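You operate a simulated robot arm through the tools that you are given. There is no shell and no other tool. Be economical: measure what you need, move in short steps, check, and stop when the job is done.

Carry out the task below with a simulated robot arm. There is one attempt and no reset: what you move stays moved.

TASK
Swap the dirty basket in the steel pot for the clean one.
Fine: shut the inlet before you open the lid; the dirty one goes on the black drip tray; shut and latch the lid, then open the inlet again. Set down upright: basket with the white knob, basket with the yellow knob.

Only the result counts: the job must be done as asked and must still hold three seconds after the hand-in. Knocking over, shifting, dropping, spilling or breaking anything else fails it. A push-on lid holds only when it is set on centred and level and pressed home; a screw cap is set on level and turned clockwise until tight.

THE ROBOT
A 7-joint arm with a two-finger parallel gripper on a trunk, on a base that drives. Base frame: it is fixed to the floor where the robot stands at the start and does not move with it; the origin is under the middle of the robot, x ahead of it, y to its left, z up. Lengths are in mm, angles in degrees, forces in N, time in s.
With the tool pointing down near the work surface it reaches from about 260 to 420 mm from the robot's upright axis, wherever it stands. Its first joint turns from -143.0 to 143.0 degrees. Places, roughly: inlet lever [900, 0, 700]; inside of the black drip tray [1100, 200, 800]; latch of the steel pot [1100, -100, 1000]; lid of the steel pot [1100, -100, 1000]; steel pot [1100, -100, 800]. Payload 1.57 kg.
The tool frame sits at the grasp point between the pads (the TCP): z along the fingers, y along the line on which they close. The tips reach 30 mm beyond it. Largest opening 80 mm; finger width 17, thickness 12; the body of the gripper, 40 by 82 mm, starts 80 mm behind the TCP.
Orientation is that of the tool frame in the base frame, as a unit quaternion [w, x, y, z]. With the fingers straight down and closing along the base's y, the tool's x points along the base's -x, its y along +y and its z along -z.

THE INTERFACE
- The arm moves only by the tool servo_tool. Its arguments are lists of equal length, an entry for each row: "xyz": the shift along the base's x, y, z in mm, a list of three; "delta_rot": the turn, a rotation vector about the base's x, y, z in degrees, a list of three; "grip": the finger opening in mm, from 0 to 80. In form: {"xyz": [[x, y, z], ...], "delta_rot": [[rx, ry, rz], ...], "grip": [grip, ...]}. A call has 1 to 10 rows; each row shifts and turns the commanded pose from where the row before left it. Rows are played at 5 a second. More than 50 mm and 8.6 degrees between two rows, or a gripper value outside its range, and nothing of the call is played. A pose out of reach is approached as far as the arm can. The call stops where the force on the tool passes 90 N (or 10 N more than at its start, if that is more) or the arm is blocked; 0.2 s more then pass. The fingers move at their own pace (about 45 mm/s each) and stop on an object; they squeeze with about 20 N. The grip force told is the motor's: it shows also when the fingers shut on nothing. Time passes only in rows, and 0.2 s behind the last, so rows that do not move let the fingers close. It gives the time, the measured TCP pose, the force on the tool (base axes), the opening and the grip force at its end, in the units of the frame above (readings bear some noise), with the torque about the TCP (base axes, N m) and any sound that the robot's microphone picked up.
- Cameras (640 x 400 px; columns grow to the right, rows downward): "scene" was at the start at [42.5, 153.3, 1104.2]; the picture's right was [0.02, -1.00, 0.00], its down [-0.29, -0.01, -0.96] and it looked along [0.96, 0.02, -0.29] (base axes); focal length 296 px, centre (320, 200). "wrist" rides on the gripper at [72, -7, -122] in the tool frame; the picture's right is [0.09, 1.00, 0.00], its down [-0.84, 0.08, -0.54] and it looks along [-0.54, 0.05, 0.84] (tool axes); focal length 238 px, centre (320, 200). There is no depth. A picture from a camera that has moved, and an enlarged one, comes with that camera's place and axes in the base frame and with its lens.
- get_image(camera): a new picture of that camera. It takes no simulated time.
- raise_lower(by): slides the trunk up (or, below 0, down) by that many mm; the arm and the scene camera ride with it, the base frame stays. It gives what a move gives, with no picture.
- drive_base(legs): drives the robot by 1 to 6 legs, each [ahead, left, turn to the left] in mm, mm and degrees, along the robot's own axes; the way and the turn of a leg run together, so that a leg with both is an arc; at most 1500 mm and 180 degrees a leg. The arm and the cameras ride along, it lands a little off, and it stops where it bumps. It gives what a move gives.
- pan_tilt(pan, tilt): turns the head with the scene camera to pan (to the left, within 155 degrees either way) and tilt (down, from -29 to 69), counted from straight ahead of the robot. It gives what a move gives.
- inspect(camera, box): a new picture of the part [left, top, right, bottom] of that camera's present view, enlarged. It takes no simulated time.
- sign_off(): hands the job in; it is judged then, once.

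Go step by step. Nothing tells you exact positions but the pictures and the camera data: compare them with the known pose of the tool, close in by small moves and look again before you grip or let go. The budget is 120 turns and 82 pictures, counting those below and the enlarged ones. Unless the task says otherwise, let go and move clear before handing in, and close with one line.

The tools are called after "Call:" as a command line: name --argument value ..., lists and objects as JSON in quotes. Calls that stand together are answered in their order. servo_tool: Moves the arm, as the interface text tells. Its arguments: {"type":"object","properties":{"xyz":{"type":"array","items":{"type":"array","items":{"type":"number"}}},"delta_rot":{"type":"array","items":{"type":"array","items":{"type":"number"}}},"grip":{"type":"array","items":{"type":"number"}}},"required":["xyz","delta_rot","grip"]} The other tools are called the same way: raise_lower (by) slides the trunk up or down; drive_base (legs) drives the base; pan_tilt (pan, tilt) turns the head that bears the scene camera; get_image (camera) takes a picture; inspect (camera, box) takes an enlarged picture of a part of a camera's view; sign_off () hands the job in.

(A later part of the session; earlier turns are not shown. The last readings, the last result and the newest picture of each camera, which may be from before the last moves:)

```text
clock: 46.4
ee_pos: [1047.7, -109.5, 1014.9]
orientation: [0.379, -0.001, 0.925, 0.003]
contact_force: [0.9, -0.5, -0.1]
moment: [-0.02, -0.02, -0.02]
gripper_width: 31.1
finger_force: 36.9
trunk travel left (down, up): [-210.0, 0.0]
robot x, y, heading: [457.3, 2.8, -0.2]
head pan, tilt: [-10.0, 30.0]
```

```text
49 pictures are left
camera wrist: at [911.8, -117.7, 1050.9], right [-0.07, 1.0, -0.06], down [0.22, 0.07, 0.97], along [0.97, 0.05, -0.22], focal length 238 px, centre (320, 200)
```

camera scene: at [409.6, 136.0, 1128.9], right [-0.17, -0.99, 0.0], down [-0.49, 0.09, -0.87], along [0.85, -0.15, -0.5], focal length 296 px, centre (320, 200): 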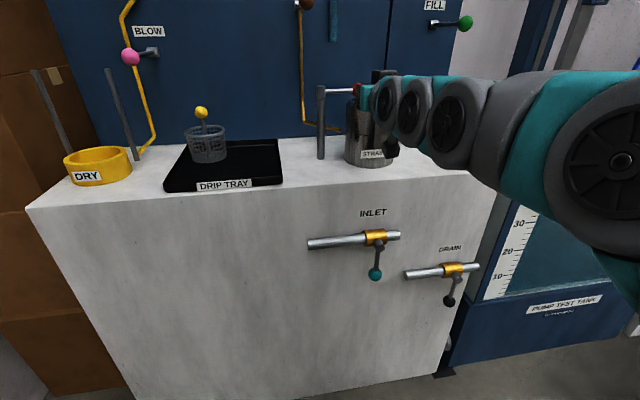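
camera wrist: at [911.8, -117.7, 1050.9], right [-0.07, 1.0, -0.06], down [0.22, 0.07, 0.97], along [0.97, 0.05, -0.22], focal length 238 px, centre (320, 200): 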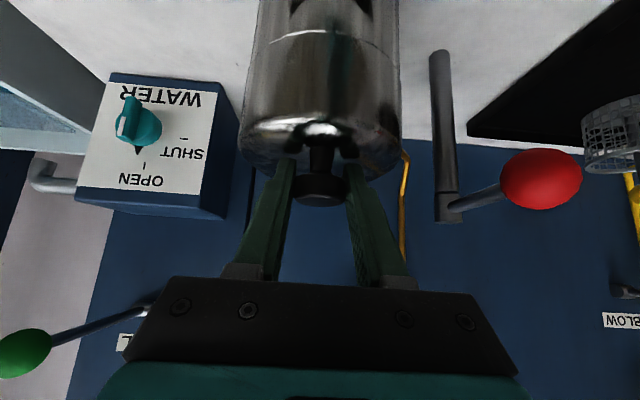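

I've got the knob: 31 mm opening, firm grip. Now a small lift to see how the lid moves.

Call:
servo_tool --xyz '[[2, 0, 6], [3, 0, 6], [4, 0, 6], [4, 0, 6]]' --delta_rot '[[0, 0, 0], [0, 0, 0], [0, 0, 0], [0, 0, 0]]' --grip '[10, 10, 10, 10]'

Call:
get_image --camera "wrist"

Call:
inspect --camera "scene" --box '[270, 40, 450, 190]'

```text
clock: 47.4
ee_pos: [1062.8, -109.8, 1037.1]
orientation: [0.376, 0.0, 0.927, 0.002]
contact_force: [13.8, -3.0, -26.3]
moment: [-0.01, 0.66, -0.02]
gripper_width: 31.6
finger_force: 40.5
trunk travel left (down, up): [-210.0, 0.0]
robot x, y, heading: [456.5, 2.6, 0.1]
head pan, tilt: [-10.0, 30.0]
```

```text
48 pictures are left
camera wrist: at [926.7, -117.8, 1073.4], right [-0.07, 1.0, -0.06], down [0.22, 0.07, 0.97], along [0.97, 0.06, -0.23], focal length 238 px, centre (320, 200)
```

wrist: 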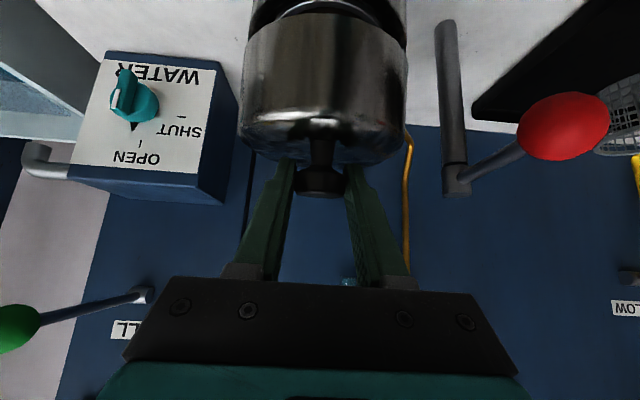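

```text
2.67 times, centred on (360, 115) of scene
camera zoom: at [496.1, 135.9, 1128.7], right [-0.17, -0.99, 0.0], down [-0.49, 0.09, -0.87], along [0.85, -0.15, -0.5], focal length 790 px, centre (213, 427)
```

zoom: 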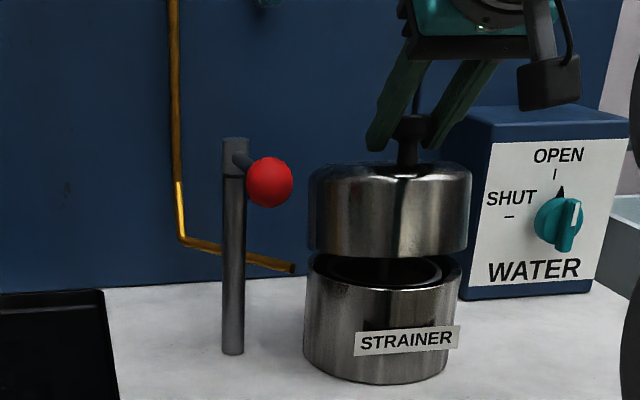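

The lid is hinged at the back and lifting. The forces fit a hinge near x = 1165, z = 920. I'll continue along that arc in small steps, pitching the tool down along with it.

Call:
servo_tool --xyz '[[9, 0, 2], [8, 0, 3], [9, 0, 5], [9, 0, 6], [10, 0, 4], [10, 0, 4]]' --delta_rot '[[0, 1.5, 0], [0, 1.5, 0], [0, 1.5, 0], [0, 1.5, 0], [0, 1.5, 0], [0, 1.5, 0]]' --grip '[10, 10, 10, 10, 10, 10]'

Call:
inspect --camera "scene" --box '[270, 20, 450, 190]'

```text
clock: 48.8
ee_pos: [1084.6, -110.5, 1052.4]
orientation: [0.344, -0.001, 0.939, 0.002]
contact_force: [-14.2, -2.7, 29.0]
moment: [-0.04, -0.44, -0.04]
gripper_width: 31.1
finger_force: 40.0
out of reach, approached as far as the arm can: row 4, 5, 6
trunk travel left (down, up): [-210.0, 0.0]
robot x, y, heading: [458.0, 2.3, 0.1]
head pan, tilt: [-10.0, 30.0]
```

```text
2.35 times, centred on (360, 105) of scene
camera zoom: at [492.1, 136.3, 1129.3], right [-0.17, -0.99, 0.0], down [-0.49, 0.09, -0.87], along [0.85, -0.15, -0.5], focal length 697 px, centre (226, 424)
```

zoom: 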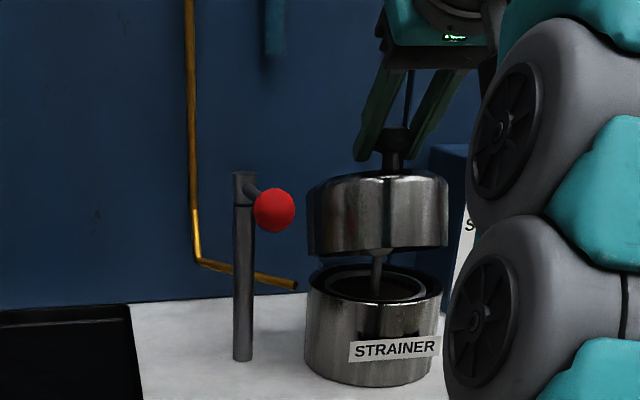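

At this pitch the arm has run out of reach. I'll lower the lid gently back down, let go, bring the base about 100 mm closer and grip again.

Call:
servo_tool --xyz '[[-5, 0, -3], [-6, 0, -6], [-6, 0, -7], [-6, 0, -7], [-6, 0, -7], [-6, 0, -6], [-2, 0, -2]]' --delta_rot '[[0, -1, 0], [0, -1, 0], [0, -1, 0], [0, -1, 0], [0, -1, 0], [0, 0, 0], [0, 0, 0]]' --grip '[10, 10, 10, 10, 10, 10, 10]'

Call:
inspect --camera "scene" --box '[270, 20, 450, 190]'

```text
clock: 50.4
ee_pos: [1050.3, -110.3, 1013.0]
orientation: [0.375, -0.002, 0.927, 0.003]
contact_force: [40.7, -12.0, 44.6]
moment: [-0.47, -1.45, 0.0]
gripper_width: 31.3
finger_force: 39.6
trunk travel left (down, up): [-210.0, 0.0]
robot x, y, heading: [458.5, 2.0, 0.3]
head pan, tilt: [-10.0, 30.0]
```

```text
2.35 times, centred on (360, 105) of scene
camera zoom: at [495.3, 135.9, 1129.5], right [-0.17, -0.99, 0.0], down [-0.49, 0.09, -0.87], along [0.85, -0.15, -0.5], focal length 697 px, centre (226, 424)
```

zoom: 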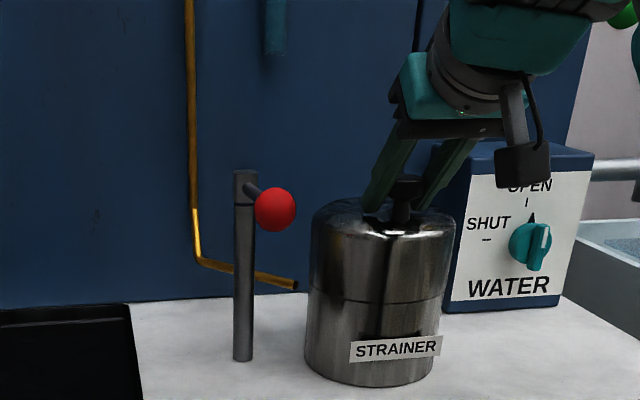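

The lid is closed again. I release, back off up and away, drive closer and re-approach.

Call:
servo_tool --xyz '[[0, 0, 0], [0, 0, 0], [-15, 0, 15], [-25, 0, 25], [-35, 0, 25], [-40, 0, 0]]' --delta_rot '[[0, 0, 0], [0, 0, 0], [0, 0, 0], [0, 0, 0], [0, 0, 0], [0, 0, 0]]' --grip '[60, 70, 70, 70, 70, 70]'

Call:
drive_base --legs '[[110, 0, 0]]'

Call:
get_image --camera "wrist"

```text
clock: 51.8
ee_pos: [933.5, -110.1, 1075.7]
orientation: [0.37, -0.001, 0.929, 0.001]
contact_force: [0.6, -0.9, 0.0]
moment: [-0.01, 0.02, 0.0]
gripper_width: 69.9
finger_force: 0.0
trunk travel left (down, up): [-210.0, 0.0]
robot x, y, heading: [458.4, -1.0, -0.1]
head pan, tilt: [-10.0, 30.0]
```

```text
clock: 53.0
ee_pos: [1044.8, -108.6, 1077.5]
orientation: [0.37, -0.002, 0.929, 0.003]
contact_force: [-0.1, 0.4, 0.0]
moment: [0.01, 0.0, -0.02]
gripper_width: 70.1
finger_force: 0.0
trunk travel left (down, up): [-210.0, 0.0]
robot x, y, heading: [562.2, -0.3, 0.1]
head pan, tilt: [-10.0, 30.0]
```

```text
44 pictures are left
camera wrist: at [908.7, -116.5, 1114.9], right [-0.07, 1.0, -0.06], down [0.23, 0.08, 0.97], along [0.97, 0.06, -0.24], focal length 238 px, centre (320, 200)
```

wrist: 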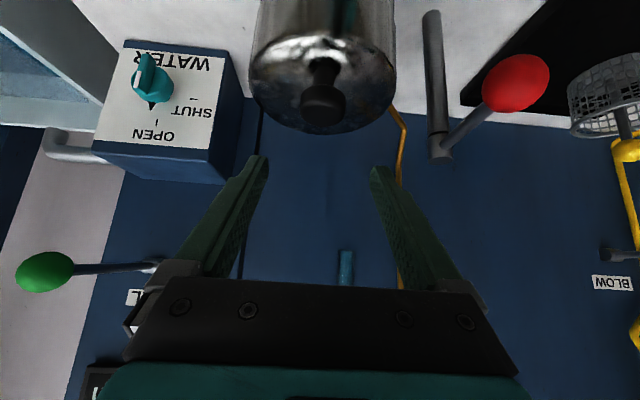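

Closer works too. I descend over the knob while steepening the tool to about 60°.

Call:
servo_tool --xyz '[[0, 0, -16], [0, -1, -16], [2, -1, -16], [1, 0, -14]]' --delta_rot '[[0, 4, 0], [0, 4, 0], [0, 4, 0], [0, 4, 0]]' --grip '[70, 70, 70, 70]'

Call:
get_image --camera "wrist"

```text
clock: 54.0
ee_pos: [1048.8, -109.0, 1017.6]
orientation: [0.24, -0.001, 0.971, 0.002]
contact_force: [6.9, 0.0, 24.3]
moment: [-0.92, -0.4, -0.04]
gripper_width: 70.3
finger_force: 0.3
trunk travel left (down, up): [-210.0, 0.0]
robot x, y, heading: [565.5, 0.4, 0.3]
head pan, tilt: [-10.0, 30.0]
```

```text
43 pictures are left
camera wrist: at [927.4, -117.9, 1091.1], right [-0.09, 1.0, -0.04], down [0.49, 0.08, 0.87], along [0.87, 0.06, -0.49], focal length 238 px, centre (320, 200)
```

wrist: 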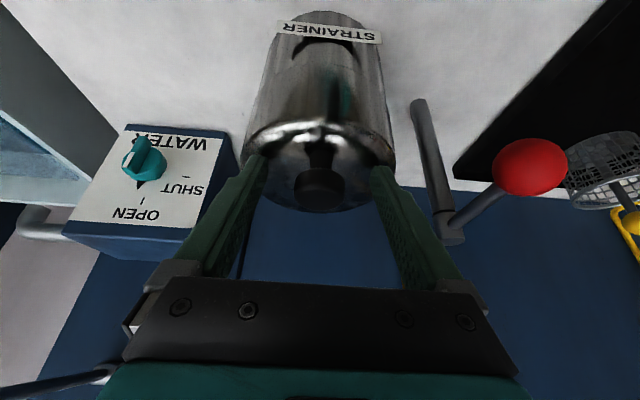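

The fingertips are touching the lid top (24 N). I'll raise 5 mm and close.

Call:
servo_tool --xyz '[[0, 0, 5], [0, 0, 0], [0, 0, 0], [0, 0, 0], [0, 0, 0]]' --delta_rot '[[0, 0, 0], [0, 0, 0], [0, 0, 0], [0, 0, 0], [0, 0, 0]]' --grip '[60, 20, 10, 10, 10]'

Call:
servo_tool --xyz '[[4, 0, 5], [4, 0, 5], [4, 0, 5], [4, 0, 5]]' --delta_rot '[[0, 0, 0], [0, 0, 0], [0, 0, 0], [0, 0, 0]]' --grip '[10, 10, 10, 10]'

```text
clock: 55.2
ee_pos: [1047.2, -109.9, 1018.5]
orientation: [0.237, -0.002, 0.971, 0.003]
contact_force: [-1.2, 0.3, -4.7]
moment: [0.04, 0.4, 0.01]
gripper_width: 31.3
finger_force: 31.8
trunk travel left (down, up): [-210.0, 0.0]
robot x, y, heading: [569.0, -0.2, -0.1]
head pan, tilt: [-10.0, 30.0]
```

```text
clock: 56.2
ee_pos: [1060.4, -110.0, 1034.5]
orientation: [0.238, -0.002, 0.971, 0.002]
contact_force: [-0.3, 6.3, -11.3]
moment: [-0.1, 0.81, 0.01]
gripper_width: 31.2
finger_force: 40.1
out of reach, approached as far as the arm can: row 4
trunk travel left (down, up): [-210.0, 0.0]
robot x, y, heading: [569.2, 0.2, 0.1]
head pan, tilt: [-10.0, 30.0]
```

A steep tool limits the height, so I'll let the pitch ease back to about 45° while following the arc. The pads pivot about the knob in y.

Call:
servo_tool --xyz '[[6, 0, 5.5], [6, 0, 5.5], [6.5, 0, 6], [7, 0, 5.5], [7, 0, 4.5], [7, 0, 4.5]]' --delta_rot '[[0, -3, 0], [0, -3, 0], [0, -3, 0], [0, -3, 0], [0, -3, 0], [0, -3, 0]]' --grip '[10, 10, 10, 10, 10, 10]'

Call:
get_image --camera "scene"

```text
clock: 57.6
ee_pos: [1099.0, -110.8, 1065.1]
orientation: [0.385, -0.002, 0.923, 0.003]
contact_force: [-6.3, 11.3, -13.0]
moment: [0.1, 1.27, 0.06]
gripper_width: 31.6
finger_force: 40.6
trunk travel left (down, up): [-210.0, 0.0]
robot x, y, heading: [567.1, 1.3, 0.0]
head pan, tilt: [-10.0, 30.0]
```

```text
42 pictures are left
camera scene: at [604.0, 137.3, 1128.7], right [-0.17, -0.99, 0.0], down [-0.49, 0.08, -0.87], along [0.85, -0.15, -0.5], focal length 296 px, centre (320, 200)
```

scene: 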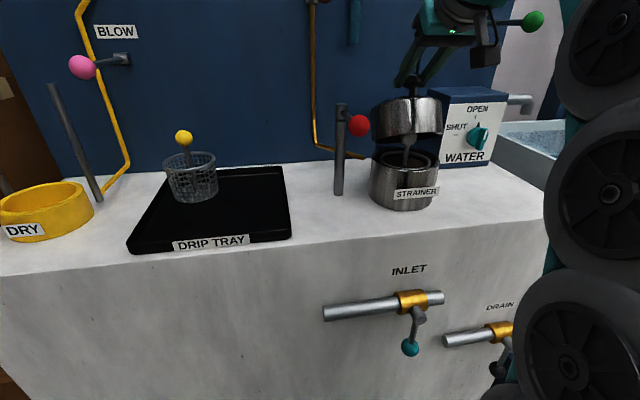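

On track: the remaining force is just the lid's weight and friction. I continue over the top.

Call:
servo_tool --xyz '[[7.5, 0, 4.5], [7.5, 0, 4], [8, 0, 3.5], [8, 0, 3], [8.5, 0, 2.5], [8.5, 0, 2.5], [8.5, 0, 1.5], [8.5, 0, 1.5]]' --delta_rot '[[0, 0, 0], [0, 0, 0], [0, 0, 0], [0, 0, 0], [0, 0, 0], [0, 0, 0], [0, 0, 0], [0, 0, 0]]' --grip '[10, 10, 10, 10, 10, 10, 10, 10]'

Call:
get_image --camera "scene"

Call:
get_image --camera "wrist"

```text
clock: 59.4
ee_pos: [1164.8, -112.1, 1088.6]
orientation: [0.386, -0.002, 0.923, 0.002]
contact_force: [-0.6, 0.5, 0.3]
moment: [0.0, -0.03, -0.03]
gripper_width: 10.0
finger_force: 0.0
trunk travel left (down, up): [-210.0, 0.0]
robot x, y, heading: [567.1, 0.8, 0.3]
head pan, tilt: [-10.0, 30.0]
```

```text
41 pictures are left
camera scene: at [604.0, 136.6, 1129.0], right [-0.17, -0.99, 0.0], down [-0.49, 0.09, -0.87], along [0.85, -0.15, -0.5], focal length 296 px, centre (320, 200)
```

scene: 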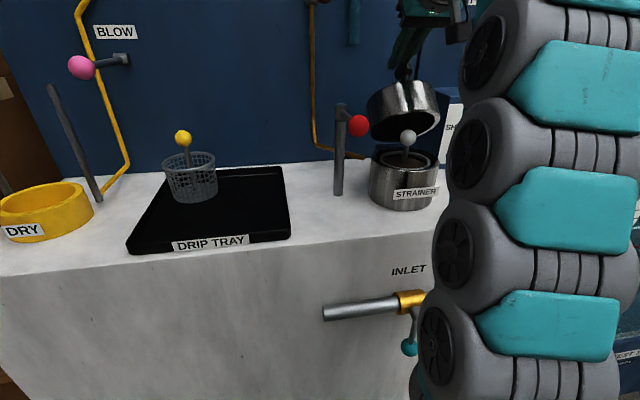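

```text
40 pictures are left
camera wrist: at [1027.0, -119.2, 1122.0], right [-0.07, 1.0, -0.06], down [0.2, 0.08, 0.98], along [0.98, 0.06, -0.2], focal length 238 px, centre (320, 200)
```

wrist: 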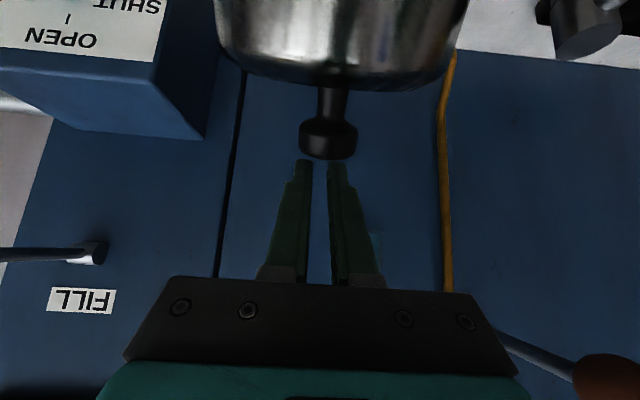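

The knob slipped out of the fingers, but the lid stays half open by hinge friction. The dirty basket's white knob is visible at about (1105, -113, 955). I'll retreat, then push the lid fully open with closed fingers under its front rim.

Call:
servo_tool --xyz '[[-15, 0, 15], [-20, 0, 20], [-25, 0, 15], [-40, 0, 0], [-45, 0, 0], [-30, 0, -10]]' --delta_rot '[[0, 0, 0], [0, 0, 0], [0, 0, 0], [0, 0, 0], [0, 0, 0], [0, 0, 0]]' --grip '[10, 10, 0, 0, 0, 0]'

Call:
drive_base --legs '[[-70, 0, 0]]'

```text
clock: 60.8
ee_pos: [1005.1, -110.5, 1111.2]
orientation: [0.388, -0.003, 0.922, 0.003]
contact_force: [-0.5, -0.4, -0.7]
moment: [0.01, 0.05, 0.01]
gripper_width: 0.0
finger_force: 19.6
out of reach, approached as far as the arm can: row 2, 3
trunk travel left (down, up): [-210.0, 0.0]
robot x, y, heading: [570.9, 1.8, 0.2]
head pan, tilt: [-10.0, 30.0]
```

```text
clock: 61.8
ee_pos: [935.5, -111.3, 1111.8]
orientation: [0.387, -0.001, 0.922, 0.001]
contact_force: [0.4, 0.0, -0.2]
moment: [0.03, 0.03, 0.0]
gripper_width: 0.0
finger_force: 20.0
trunk travel left (down, up): [-210.0, 0.0]
robot x, y, heading: [496.6, 2.1, -0.1]
head pan, tilt: [-10.0, 30.0]
```

Call:
servo_tool --xyz '[[10, 0, -30], [15, 0, -30], [15, 0, -30], [15, 0, -26]]' --delta_rot '[[0, 0, 0], [0, 0, 0], [0, 0, 0], [0, 0, 0]]' --grip '[0, 0, 0, 0]'

Call:
get_image --camera "wrist"

Call:
inspect --camera "scene" --box '[270, 30, 470, 200]'

```text
clock: 62.8
ee_pos: [988.7, -111.3, 994.3]
orientation: [0.387, -0.001, 0.922, 0.002]
contact_force: [0.4, -1.0, 0.3]
moment: [0.02, -0.02, 0.04]
gripper_width: 0.0
finger_force: 20.3
trunk travel left (down, up): [-210.0, 0.0]
robot x, y, heading: [495.8, 1.4, 0.4]
head pan, tilt: [-10.0, 30.0]
```

```text
39 pictures are left
camera wrist: at [853.2, -118.9, 1028.1], right [-0.07, 1.0, -0.06], down [0.2, 0.08, 0.98], along [0.98, 0.06, -0.2], focal length 238 px, centre (320, 200)
```

wrist: 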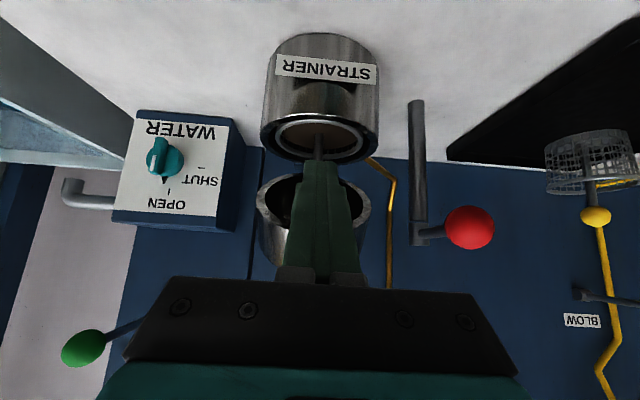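

```text
2.35 times, centred on (370, 115) of scene
camera zoom: at [534.0, 136.4, 1128.9], right [-0.17, -0.99, 0.0], down [-0.49, 0.09, -0.87], along [0.85, -0.15, -0.5], focal length 697 px, centre (202, 400)
```

zoom: 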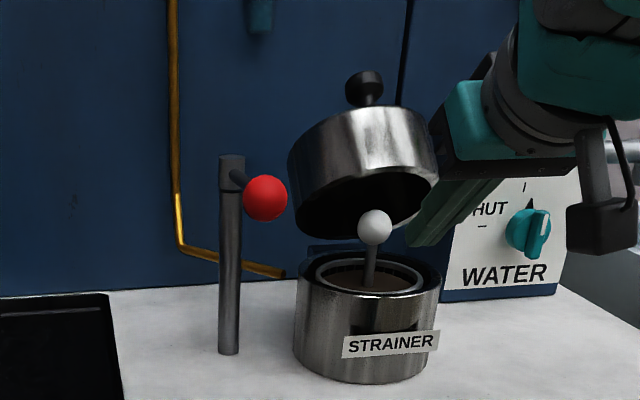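

My hinge model matches the picture: front rim near (1062, -110, 996). I move the base up 45 mm, then push the rim up and back along its circle.

Call:
drive_base --legs '[[45, 0, 0]]'

Call:
servo_tool --xyz '[[8, 0, -4], [10, 0, 4], [9, 0, 10], [10, 0, 11], [12, 0, 10], [12, 0, 10], [14, 0, 8], [14, 0, 7], [15, 0, 5], [15, 0, 4]]' --delta_rot '[[0, 0, 0], [0, 0, 0], [0, 0, 0], [0, 0, 0], [0, 0, 0], [0, 0, 0], [0, 0, 0], [0, 0, 0], [0, 0, 0], [0, 0, 0]]' --grip '[0, 0, 0, 0, 0, 0, 0, 0, 0, 0]'

Call:
inspect --camera "scene" --box '[270, 0, 470, 200]'

```text
clock: 63.7
ee_pos: [1035.0, -111.0, 994.6]
orientation: [0.387, -0.002, 0.922, 0.003]
contact_force: [0.0, -0.8, 0.8]
moment: [0.02, -0.01, 0.0]
gripper_width: 0.1
finger_force: 19.8
trunk travel left (down, up): [-210.0, 0.0]
robot x, y, heading: [541.3, -0.2, 0.3]
head pan, tilt: [-10.0, 30.0]
```

```text
clock: 65.9
ee_pos: [1153.5, -110.4, 1057.8]
orientation: [0.385, -0.002, 0.923, 0.003]
contact_force: [-8.3, 1.9, -13.9]
moment: [0.0, 0.36, -0.05]
gripper_width: 0.0
finger_force: 19.7
trunk travel left (down, up): [-210.0, 0.0]
robot x, y, heading: [540.9, 0.2, 0.4]
head pan, tilt: [-10.0, 30.0]
```

```text
2.00 times, centred on (370, 100) of scene
camera zoom: at [579.0, 136.6, 1128.6], right [-0.17, -0.99, 0.0], down [-0.49, 0.09, -0.87], along [0.85, -0.15, -0.5], focal length 593 px, centre (220, 400)
```

zoom: 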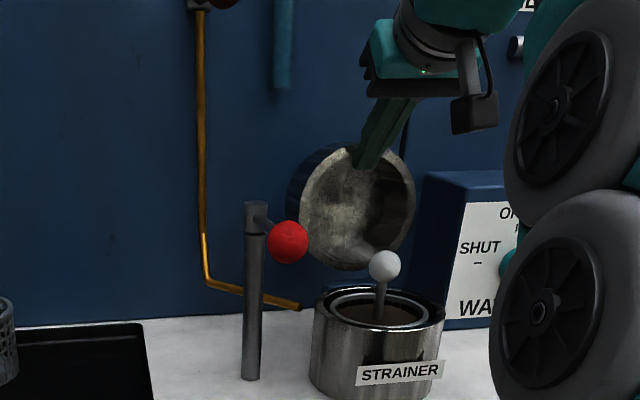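

The lid is nearly upright. I push a little further until it stops.

Call:
servo_tool --xyz '[[15, 0, 2], [12, 0, 0], [10, 0, -2], [8, 0, -3]]' --delta_rot '[[0, 0, 0], [0, 0, 0], [0, 0, 0], [0, 0, 0]]' --grip '[0, 0, 0, 0]'

Call:
servo_tool --xyz '[[-20, 0, 5], [-40, 0, 20], [-40, 0, 10], [-40, 0, 0]]' --delta_rot '[[0, 0, 0], [0, 0, 0], [0, 0, 0], [0, 0, 0]]' --grip '[0, 20, 60, 60]'

Call:
get_image --camera "wrist"

Call:
get_image --camera "scene"

```text
clock: 66.2
ee_pos: [1156.5, -111.8, 1056.5]
orientation: [0.375, -0.001, 0.927, 0.003]
contact_force: [-23.7, 2.6, -16.7]
moment: [-0.03, 0.38, -0.03]
gripper_width: 0.0
finger_force: 19.9
trunk travel left (down, up): [-210.0, 0.0]
robot x, y, heading: [539.5, 1.1, 0.2]
head pan, tilt: [-10.0, 30.0]
stopped in row 1: the force on the tool passed its limit at 116 N (the readings are from after the stop); the commanded pose is now the measured one
```

```text
clock: 67.2
ee_pos: [1017.8, -112.4, 1091.9]
orientation: [0.378, -0.001, 0.926, 0.003]
contact_force: [0.3, -0.5, -0.3]
moment: [0.03, 0.01, 0.05]
gripper_width: 60.0
finger_force: 0.1
trunk travel left (down, up): [-210.0, 0.0]
robot x, y, heading: [537.8, 3.7, 0.2]
head pan, tilt: [-10.0, 30.0]
```

```text
36 pictures are left
camera wrist: at [881.0, -120.3, 1128.1], right [-0.07, 1.0, -0.06], down [0.22, 0.07, 0.97], along [0.97, 0.06, -0.22], focal length 238 px, centre (320, 200)
```

wrist: 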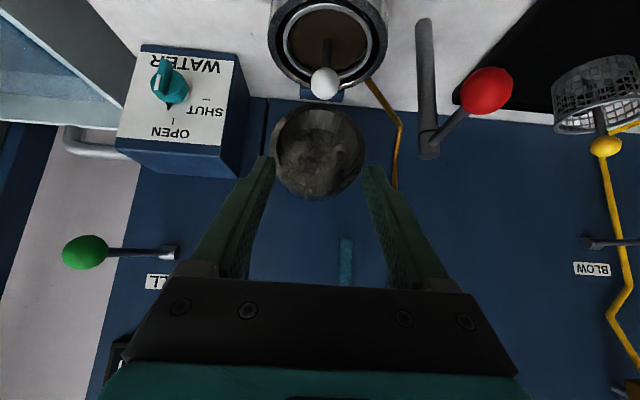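

```text
35 pictures are left
camera scene: at [578.3, 136.6, 1128.9], right [-0.17, -0.99, 0.0], down [-0.49, 0.09, -0.87], along [0.85, -0.15, -0.5], focal length 296 px, centre (320, 200)
```

scene: 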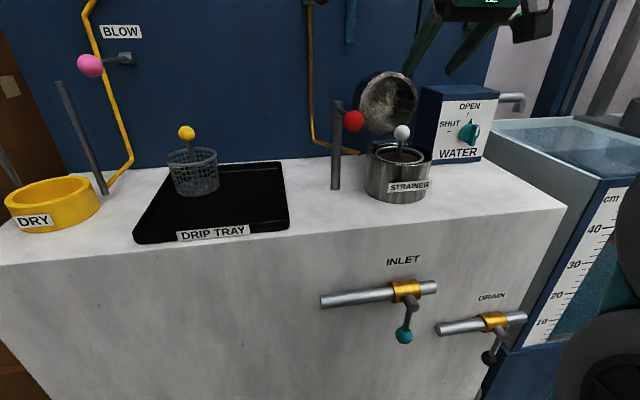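

The lid is fully open and stays there. The white knob is at about (1092, -113, 958). I come down toward it with open fingers and check before gripping.

Call:
servo_tool --xyz '[[14, 0, -27], [14, 0, -27], [14, 0, -27], [14, 0, -27]]' --delta_rot '[[0, 0, 0], [0, 0, 0], [0, 0, 0], [0, 0, 0]]' --grip '[60, 60, 60, 60]'

Call:
get_image --camera "wrist"

Call:
inspect --camera "scene" --box '[320, 60, 480, 210]'

```text
clock: 68.2
ee_pos: [1074.4, -112.1, 985.9]
orientation: [0.378, 0.0, 0.926, 0.002]
contact_force: [-0.5, 0.1, -0.3]
moment: [0.02, 0.03, 0.03]
gripper_width: 60.1
finger_force: 0.1
trunk travel left (down, up): [-210.0, 0.0]
robot x, y, heading: [534.6, 0.3, 0.1]
head pan, tilt: [-10.0, 30.0]
```

```text
34 pictures are left
camera wrist: at [937.9, -119.6, 1020.0], right [-0.07, 1.0, -0.06], down [0.22, 0.07, 0.97], along [0.97, 0.06, -0.22], focal length 238 px, centre (320, 200)
```

wrist: 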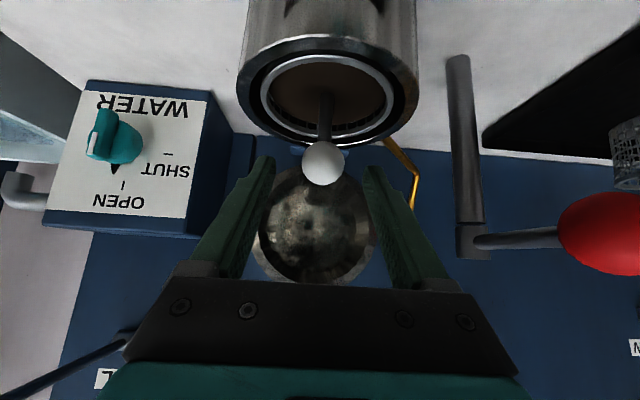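

```text
2.67 times, centred on (400, 135) of scene
camera zoom: at [578.1, 136.7, 1128.9], right [-0.17, -0.99, 0.0], down [-0.49, 0.09, -0.87], along [0.85, -0.15, -0.5], focal length 790 px, centre (107, 373)
```

zoom: 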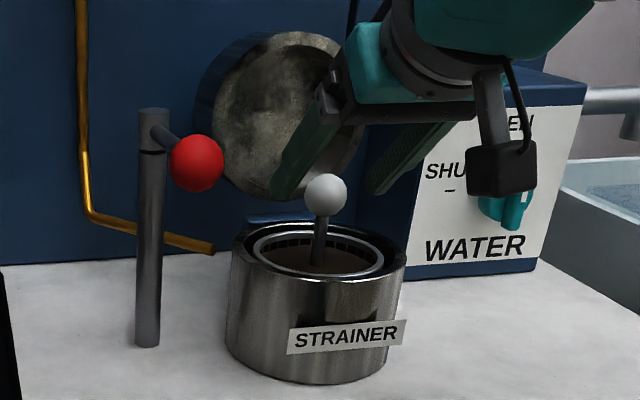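

The knob is at about (1085, -112, 961). I move onto it and close.

Call:
servo_tool --xyz '[[5, 0, -12], [6, 0, -13], [0, 0, 0], [0, 0, 0], [0, 0, 0], [0, 0, 0]]' --delta_rot '[[0, 0, 0], [0, 0, 0], [0, 0, 0], [0, 0, 0], [0, 0, 0], [0, 0, 0]]' --grip '[60, 60, 30, 10, 10, 10]'

Call:
get_image --camera "wrist"

```text
clock: 69.6
ee_pos: [1085.0, -110.7, 958.6]
orientation: [0.377, -0.001, 0.926, 0.003]
contact_force: [0.4, -1.0, 1.0]
moment: [-0.06, -0.03, 0.02]
gripper_width: 29.0
finger_force: 20.3
trunk travel left (down, up): [-210.0, 0.0]
robot x, y, heading: [543.1, 4.0, 0.1]
head pan, tilt: [-10.0, 30.0]
```

```text
32 pictures are left
camera wrist: at [948.7, -119.2, 995.4], right [-0.07, 1.0, -0.06], down [0.22, 0.07, 0.97], along [0.97, 0.06, -0.22], focal length 238 px, centre (320, 200)
```

wrist: 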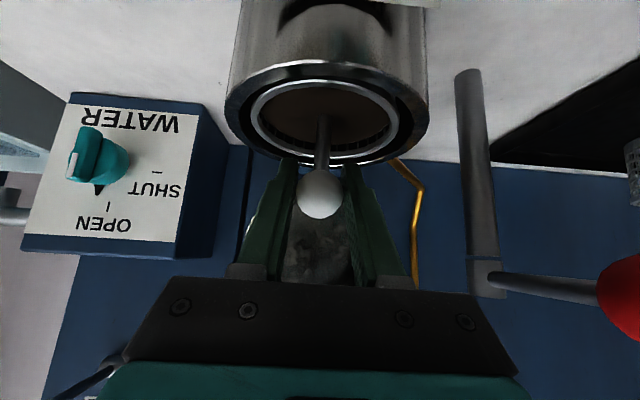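

The white knob is gripped (29 mm); the seated knob position is about (1085, -111, 960). I lift straight up slowly.

Call:
servo_tool --xyz '[[0, 0, 8], [0, 0, 12], [0, 0, 12], [0, 0, 12], [0, 0, 12], [0, 0, 12], [0, 0, 12], [0, 0, 12], [0, 0, 10]]' --delta_rot '[[0, 0, 0], [0, 0, 0], [0, 0, 0], [0, 0, 0], [0, 0, 0], [0, 0, 0], [0, 0, 0], [0, 0, 0], [0, 0, 0]]' --grip '[10, 10, 10, 10, 10, 10, 10, 10, 10]'

Call:
get_image --camera "scene"

```text
clock: 71.6
ee_pos: [1084.1, -112.6, 1060.1]
orientation: [0.379, -0.001, 0.925, 0.003]
contact_force: [-0.4, 0.5, 0.6]
moment: [-0.02, 0.02, -0.04]
gripper_width: 9.9
finger_force: 0.0
trunk travel left (down, up): [-210.0, 0.0]
robot x, y, heading: [541.6, -0.8, 0.2]
head pan, tilt: [-10.0, 30.0]
```

```text
31 pictures are left
camera scene: at [578.2, 136.6, 1128.9], right [-0.17, -0.99, 0.0], down [-0.49, 0.09, -0.87], along [0.85, -0.15, -0.5], focal length 296 px, centre (320, 200)
```

scene: 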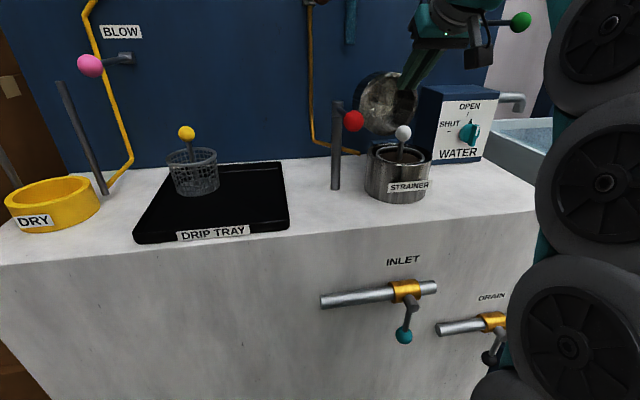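

The knob slipped out and the basket hasn't moved. I'll grip the stem just below the ball instead, so the ball rests on the fingers.

Call:
servo_tool --xyz '[[0, 0, 0], [0, 1, -18], [1, 0, -18], [0, 0, -18], [0, 0, -18], [0, 0, -18], [0, 0, -18], [0, 0, -17]]' --delta_rot '[[0, 0, 0], [0, 0, 0], [0, 0, 0], [0, 0, 0], [0, 0, 0], [0, 0, 0], [0, 0, 0], [0, 0, 0]]' --grip '[42, 42, 42, 42, 42, 42, 42, 42]'

Call:
get_image --camera "wrist"

```text
clock: 73.4
ee_pos: [1085.4, -109.4, 943.1]
orientation: [0.385, -0.001, 0.923, 0.003]
contact_force: [9.2, 2.3, 43.5]
moment: [0.1, -0.9, 0.02]
gripper_width: 41.9
finger_force: 0.1
trunk travel left (down, up): [-210.0, 0.0]
robot x, y, heading: [543.8, 3.5, 0.2]
head pan, tilt: [-10.0, 30.0]
```

```text
30 pictures are left
camera wrist: at [948.6, -117.5, 976.7], right [-0.07, 1.0, -0.06], down [0.2, 0.07, 0.98], along [0.98, 0.05, -0.21], focal length 238 px, centre (320, 200)
```

wrist: 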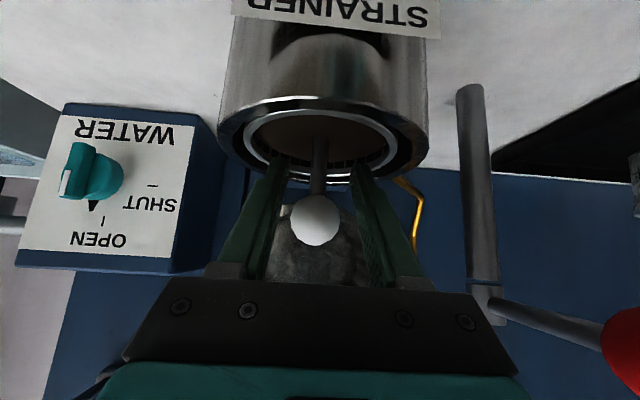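

The tips touch the rim at z ≈ 943. I'll shift back so the stem lies nearer the fingertips, go to the right height and close on the stem.

Call:
servo_tool --xyz '[[0, 0, 8], [-7, 0, 0], [-7, 0, 0], [0, 0, -5]]' --delta_rot '[[0, 0, 0], [0, 0, 0], [0, 0, 0], [0, 0, 0]]' --grip '[42, 42, 42, 42]'

Call:
servo_tool --xyz '[[0, 0, 0], [0, 0, 0], [0, 0, 0], [0, 0, 0]]' --delta_rot '[[0, 0, 0], [0, 0, 0], [0, 0, 0], [0, 0, 0]]' --grip '[20, 0, 0, 0]'

Call:
get_image --camera "wrist"

```text
clock: 74.4
ee_pos: [1070.9, -109.7, 943.8]
orientation: [0.382, -0.001, 0.924, 0.003]
contact_force: [10.4, 1.3, 41.6]
moment: [-0.06, -0.87, 0.1]
gripper_width: 42.3
finger_force: 0.1
trunk travel left (down, up): [-210.0, 0.0]
robot x, y, heading: [541.3, -0.1, 0.5]
head pan, tilt: [-10.0, 30.0]
```

```text
clock: 75.4
ee_pos: [1070.2, -110.4, 942.6]
orientation: [0.382, -0.002, 0.924, 0.004]
contact_force: [5.4, -5.5, 67.4]
moment: [-0.54, -1.42, -0.11]
gripper_width: 12.0
finger_force: 19.7
trunk travel left (down, up): [-210.0, 0.0]
robot x, y, heading: [541.0, 2.4, 0.2]
head pan, tilt: [-10.0, 30.0]
```

```text
29 pictures are left
camera wrist: at [933.6, -117.9, 977.7], right [-0.07, 1.0, -0.06], down [0.21, 0.07, 0.97], along [0.98, 0.06, -0.21], focal length 238 px, centre (320, 200)
```

wrist: 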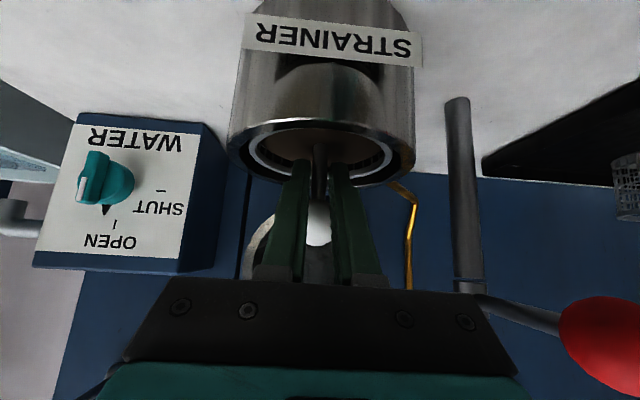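

The fingers are around the stem (12 mm) with the ball above them. I lift gradually.

Call:
servo_tool --xyz '[[0, 0, 8], [0, 0, 8], [0, 0, 8], [0, 0, 8]]' --delta_rot '[[0, 0, 0], [0, 0, 0], [0, 0, 0], [0, 0, 0]]' --grip '[0, 0, 0, 0]'

Call:
get_image --camera "wrist"

```text
clock: 76.4
ee_pos: [1072.1, -109.6, 970.1]
orientation: [0.377, -0.002, 0.926, 0.004]
contact_force: [-0.5, -0.3, -1.8]
moment: [-0.01, 0.06, -0.01]
gripper_width: 9.6
finger_force: 19.8
trunk travel left (down, up): [-210.0, 0.0]
robot x, y, heading: [539.6, -2.0, 0.1]
head pan, tilt: [-10.0, 30.0]
```

```text
28 pictures are left
camera wrist: at [936.0, -118.3, 1006.8], right [-0.07, 1.0, -0.06], down [0.22, 0.07, 0.97], along [0.97, 0.06, -0.22], focal length 238 px, centre (320, 200)
```

wrist: 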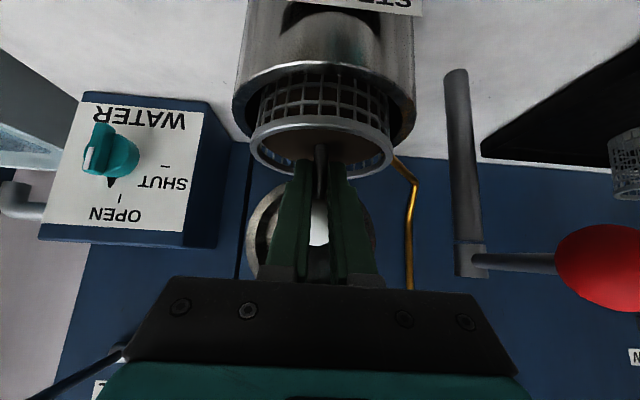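

The basket is coming up level. I keep lifting until it's clear of the pot.

Call:
servo_tool --xyz '[[0, 0, 10], [0, 0, 10], [0, 0, 10], [0, 0, 10], [0, 0, 10], [0, 0, 10], [0, 0, 10], [0, 0, 10], [0, 0, 5]]' --delta_rot '[[0, 0, 0], [0, 0, 0], [0, 0, 0], [0, 0, 0], [0, 0, 0], [0, 0, 0], [0, 0, 0], [0, 0, 0], [0, 0, 0]]' --grip '[0, 0, 0, 0, 0, 0, 0, 0, 0]'

Call:
get_image --camera "scene"

```text
clock: 78.4
ee_pos: [1071.0, -110.1, 1056.6]
orientation: [0.379, -0.001, 0.926, 0.003]
contact_force: [-0.5, -0.6, -2.2]
moment: [0.01, 0.04, -0.01]
gripper_width: 9.5
finger_force: 19.8
trunk travel left (down, up): [-210.0, 0.0]
robot x, y, heading: [544.2, 2.7, 0.2]
head pan, tilt: [-10.0, 30.0]
```

```text
27 pictures are left
camera scene: at [578.3, 136.6, 1128.9], right [-0.17, -0.99, 0.0], down [-0.49, 0.09, -0.87], along [0.85, -0.15, -0.5], focal length 296 px, centre (320, 200)
```

scene: 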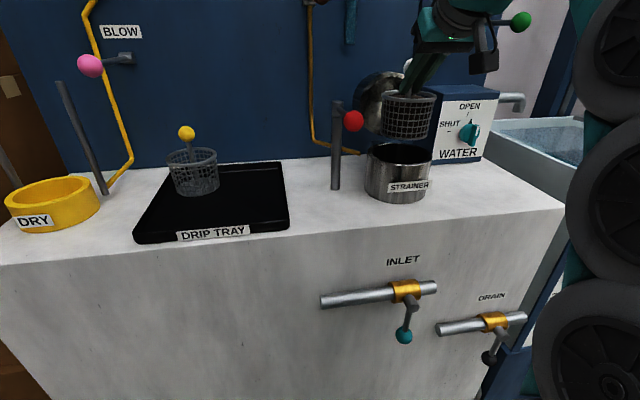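

The basket is clear. Now base legs: back past the latch ball, left to the tray's free front-right area, then forward.

Call:
drive_base --legs '[[-165, 0, 0], [0, 296, 0]]'

Call:
drive_base --legs '[[150, 0, 0]]'

Call:
pan_tilt --pan -10 --tilt 40

Call:
get_image --camera "scene"

Call:
get_image --camera "wrist"

```text
clock: 81.5
ee_pos: [905.4, 185.2, 1054.9]
orientation: [0.377, -0.002, 0.926, 0.003]
contact_force: [0.8, 0.8, -2.6]
moment: [-0.01, 0.0, -0.02]
gripper_width: 9.0
finger_force: 19.9
trunk travel left (down, up): [-210.0, 0.0]
robot x, y, heading: [377.2, 294.8, -0.0]
head pan, tilt: [-10.0, 30.0]
```

```text
clock: 82.9
ee_pos: [1056.0, 186.3, 1056.3]
orientation: [0.378, -0.001, 0.926, 0.003]
contact_force: [-0.5, 0.0, -2.7]
moment: [-0.05, -0.02, -0.03]
gripper_width: 9.2
finger_force: 19.9
trunk travel left (down, up): [-210.0, 0.0]
robot x, y, heading: [524.7, 296.1, -0.0]
head pan, tilt: [-10.0, 30.0]
```

```text
clock: 83.6
ee_pos: [1056.2, 184.4, 1054.2]
orientation: [0.378, -0.002, 0.926, 0.003]
contact_force: [-0.2, 0.7, -2.8]
moment: [0.03, 0.02, 0.01]
gripper_width: 9.2
finger_force: 19.8
trunk travel left (down, up): [-210.0, 0.0]
robot x, y, heading: [525.4, 299.6, 0.0]
head pan, tilt: [-10.0, 40.0]
```

```text
26 pictures are left
camera scene: at [557.6, 433.1, 1113.6], right [-0.17, -0.99, 0.0], down [-0.63, 0.11, -0.77], along [0.76, -0.13, -0.64], focal length 296 px, centre (320, 200)
```

scene: 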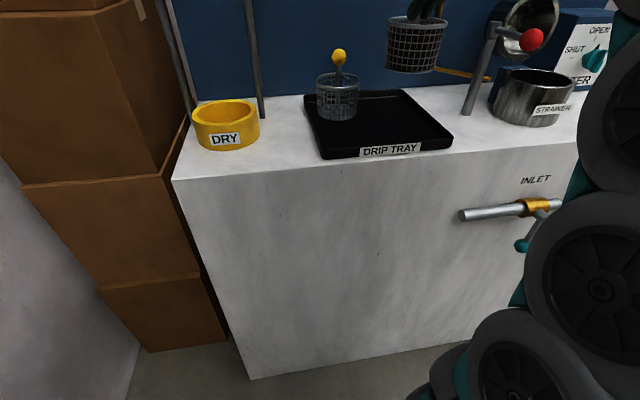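

```text
25 pictures are left
camera wrist: at [919.6, 177.4, 1092.1], right [-0.07, 1.0, -0.06], down [0.22, 0.07, 0.97], along [0.97, 0.06, -0.22], focal length 238 px, centre (320, 200)
```

wrist: 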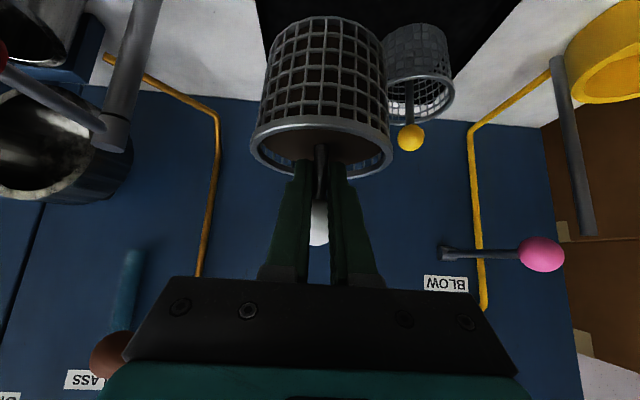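

The basket hangs over the free part of the tray. The tray spans roughly x 995–1250 and y 105–353, and the clean basket's knob is near (1155, 291, 960). Now I lower it.

Call:
servo_tool --xyz '[[4, 0, -10], [0, 0, -12], [0, 0, -12], [0, 0, -12], [0, 0, -12], [0, 0, -12], [0, 0, -10], [0, 0, -8]]' --delta_rot '[[0, 0, 0], [0, 0, 0], [0, 0, 0], [0, 0, 0], [0, 0, 0], [0, 0, 0], [0, 0, 0], [0, 0, 0]]' --grip '[0, 0, 0, 0, 0, 0, 0, 0]'

Call:
inspect --camera "scene" --box '[290, 20, 470, 170]'

```text
clock: 85.4
ee_pos: [1060.5, 184.3, 967.6]
orientation: [0.377, -0.002, 0.926, 0.004]
contact_force: [-0.2, 0.4, -1.3]
moment: [-0.02, 0.04, 0.0]
gripper_width: 9.5
finger_force: 20.0
trunk travel left (down, up): [-210.0, 0.0]
robot x, y, heading: [525.0, 297.9, 0.1]
head pan, tilt: [-10.0, 40.0]
```

```text
2.67 times, centred on (380, 95) of scene
camera zoom: at [557.5, 433.1, 1113.6], right [-0.17, -0.99, 0.0], down [-0.63, 0.11, -0.77], along [0.75, -0.13, -0.64], focal length 790 px, centre (160, 480)
```

zoom: 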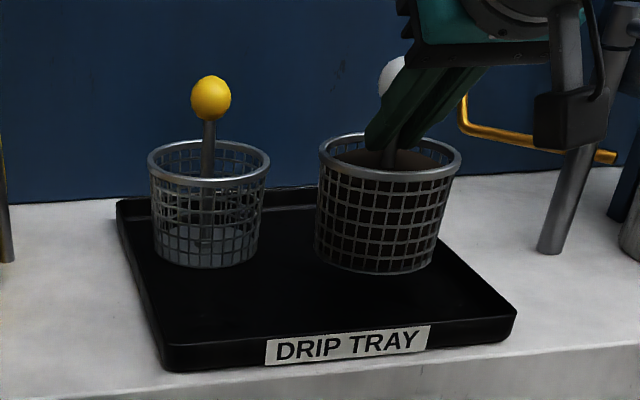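

Still hovering above the tray. I step down slowly.

Call:
servo_tool --xyz '[[0, 0, -4], [0, 0, -4], [0, 0, -4]]' --delta_rot '[[0, 0, 0], [0, 0, 0], [0, 0, 0]]' --grip '[0, 0, 0]'

Call:
servo_tool --xyz '[[0, 0, -3], [0, 0, -3]]' --delta_rot '[[0, 0, 0], [0, 0, 0]]' --grip '[0, 0]'

Call:
servo_tool --xyz '[[0, 0, -3], [0, 0, 0]]' --delta_rot '[[0, 0, 0], [0, 0, 0]]' --grip '[0, 0]'

Call:
inspect --camera "scene" --box '[290, 20, 470, 170]'

```text
clock: 86.2
ee_pos: [1060.9, 184.3, 955.7]
orientation: [0.379, -0.003, 0.925, 0.004]
contact_force: [0.2, -0.2, -2.0]
moment: [0.02, 0.04, 0.01]
gripper_width: 9.0
finger_force: 20.3
trunk travel left (down, up): [-210.0, 0.0]
robot x, y, heading: [526.1, 301.2, 0.4]
head pan, tilt: [-10.0, 40.0]
```

```text
clock: 86.8
ee_pos: [1059.6, 185.8, 950.3]
orientation: [0.378, -0.002, 0.926, 0.004]
contact_force: [0.7, -0.1, -2.1]
moment: [-0.02, 0.06, -0.04]
gripper_width: 9.4
finger_force: 20.1
trunk travel left (down, up): [-210.0, 0.0]
robot x, y, heading: [526.0, 297.0, 0.0]
head pan, tilt: [-10.0, 40.0]
```

```text
clock: 87.4
ee_pos: [1059.5, 184.7, 947.9]
orientation: [0.378, -0.001, 0.926, 0.003]
contact_force: [-0.6, 0.3, -1.9]
moment: [0.0, 0.03, 0.01]
gripper_width: 9.7
finger_force: 20.0
trunk travel left (down, up): [-210.0, 0.0]
robot x, y, heading: [523.5, 295.2, 0.1]
head pan, tilt: [-10.0, 40.0]
```

```text
2.67 times, centred on (380, 95) of scene
camera zoom: at [557.5, 433.1, 1113.6], right [-0.17, -0.99, 0.0], down [-0.63, 0.11, -0.77], along [0.75, -0.13, -0.64], focal length 790 px, centre (160, 480)
```

zoom: 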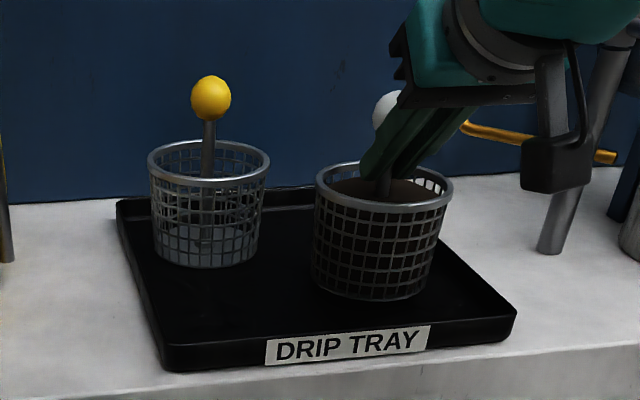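

Call:
servo_tool --xyz '[[0, 0, -2], [0, 0, -2]]' --delta_rot '[[0, 0, 0], [0, 0, 0]]' --grip '[0, 0]'

Call:
servo_tool --xyz '[[0, 0, -2], [0, 0, -2]]' --delta_rot '[[0, 0, 0], [0, 0, 0]]' --grip '[0, 0]'

```text
clock: 88.0
ee_pos: [1059.0, 185.0, 942.6]
orientation: [0.377, -0.002, 0.926, 0.003]
contact_force: [-0.2, -0.5, -1.5]
moment: [0.01, 0.01, -0.01]
gripper_width: 9.2
finger_force: 20.3
trunk travel left (down, up): [-210.0, 0.0]
robot x, y, heading: [526.0, 294.0, -0.1]
head pan, tilt: [-10.0, 40.0]
```

```text
clock: 88.6
ee_pos: [1058.9, 184.9, 941.4]
orientation: [0.381, -0.001, 0.925, 0.003]
contact_force: [-2.3, 0.7, 15.3]
moment: [0.06, -0.01, -0.01]
gripper_width: 9.2
finger_force: 20.0
trunk travel left (down, up): [-210.0, 0.0]
robot x, y, heading: [524.1, 294.6, 0.0]
head pan, tilt: [-10.0, 40.0]
```

It's down (15 N). I relieve the load, open, and back out along the tool axis.

Call:
servo_tool --xyz '[[0, 0, 1.5], [0, 0, 0], [0, 0, 0], [0, 0, 0]]' --delta_rot '[[0, 0, 0], [0, 0, 0], [0, 0, 0], [0, 0, 0]]' --grip '[9, 20, 40, 40]'

Call:
get_image --camera "wrist"

```text
clock: 89.6
ee_pos: [1060.0, 185.3, 940.9]
orientation: [0.379, -0.002, 0.926, 0.004]
contact_force: [-0.1, -0.7, 16.3]
moment: [-0.01, -0.24, -0.05]
gripper_width: 34.1
finger_force: 0.0
trunk travel left (down, up): [-210.0, 0.0]
robot x, y, heading: [525.3, 294.9, 0.1]
head pan, tilt: [-10.0, 40.0]
```

```text
22 pictures are left
camera wrist: at [923.2, 177.5, 976.9], right [-0.07, 1.0, -0.06], down [0.22, 0.07, 0.97], along [0.97, 0.06, -0.22], focal length 238 px, centre (320, 200)
```

wrist: 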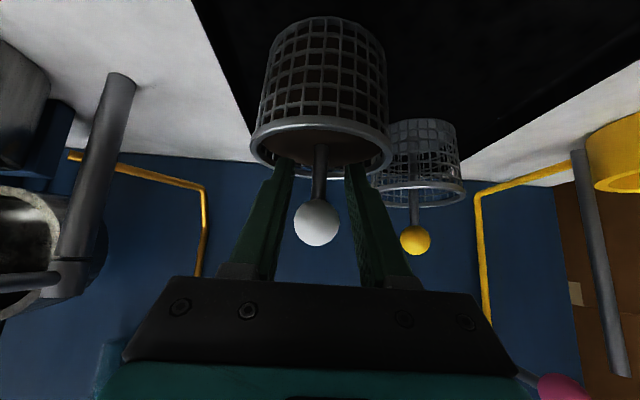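

Call:
servo_tool --xyz '[[0, 0, 3], [-8, 0, 8], [-12, 0, 12], [-15, 0, 15], [-20, 0, 20], [-20, 0, 20], [-20, 0, 20]]' --delta_rot '[[0, 0, 0], [0, 0, 0], [0, 0, 0], [0, 0, 0], [0, 0, 0], [0, 0, 0], [0, 0, 0]]' --grip '[40, 40, 40, 40, 42, 42, 42]'

Call:
drive_base --legs '[[0, 105, 0]]'

Call:
get_image --camera "wrist"

```text
clock: 91.2
ee_pos: [965.1, 187.1, 1038.4]
orientation: [0.377, -0.001, 0.926, 0.003]
contact_force: [-0.8, 0.3, -0.4]
moment: [0.01, -0.02, 0.0]
gripper_width: 41.8
finger_force: 0.0
trunk travel left (down, up): [-210.0, 0.0]
robot x, y, heading: [525.8, 303.1, 0.0]
head pan, tilt: [-10.0, 40.0]
```

```text
clock: 92.4
ee_pos: [966.1, 291.3, 1038.3]
orientation: [0.379, -0.001, 0.925, 0.002]
contact_force: [0.1, -0.1, -0.7]
moment: [0.03, 0.02, 0.01]
gripper_width: 41.9
finger_force: 0.1
trunk travel left (down, up): [-210.0, 0.0]
robot x, y, heading: [526.9, 401.5, 0.2]
head pan, tilt: [-10.0, 40.0]
```

```text
21 pictures are left
camera wrist: at [828.4, 283.5, 1074.8], right [-0.07, 1.0, -0.06], down [0.22, 0.07, 0.97], along [0.97, 0.06, -0.22], focal length 238 px, centre (320, 200)
```

wrist: 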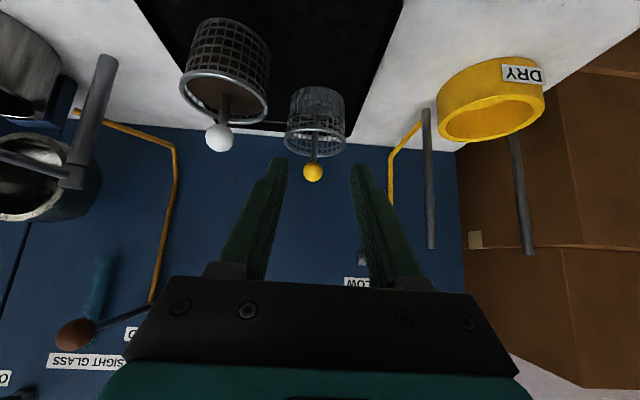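

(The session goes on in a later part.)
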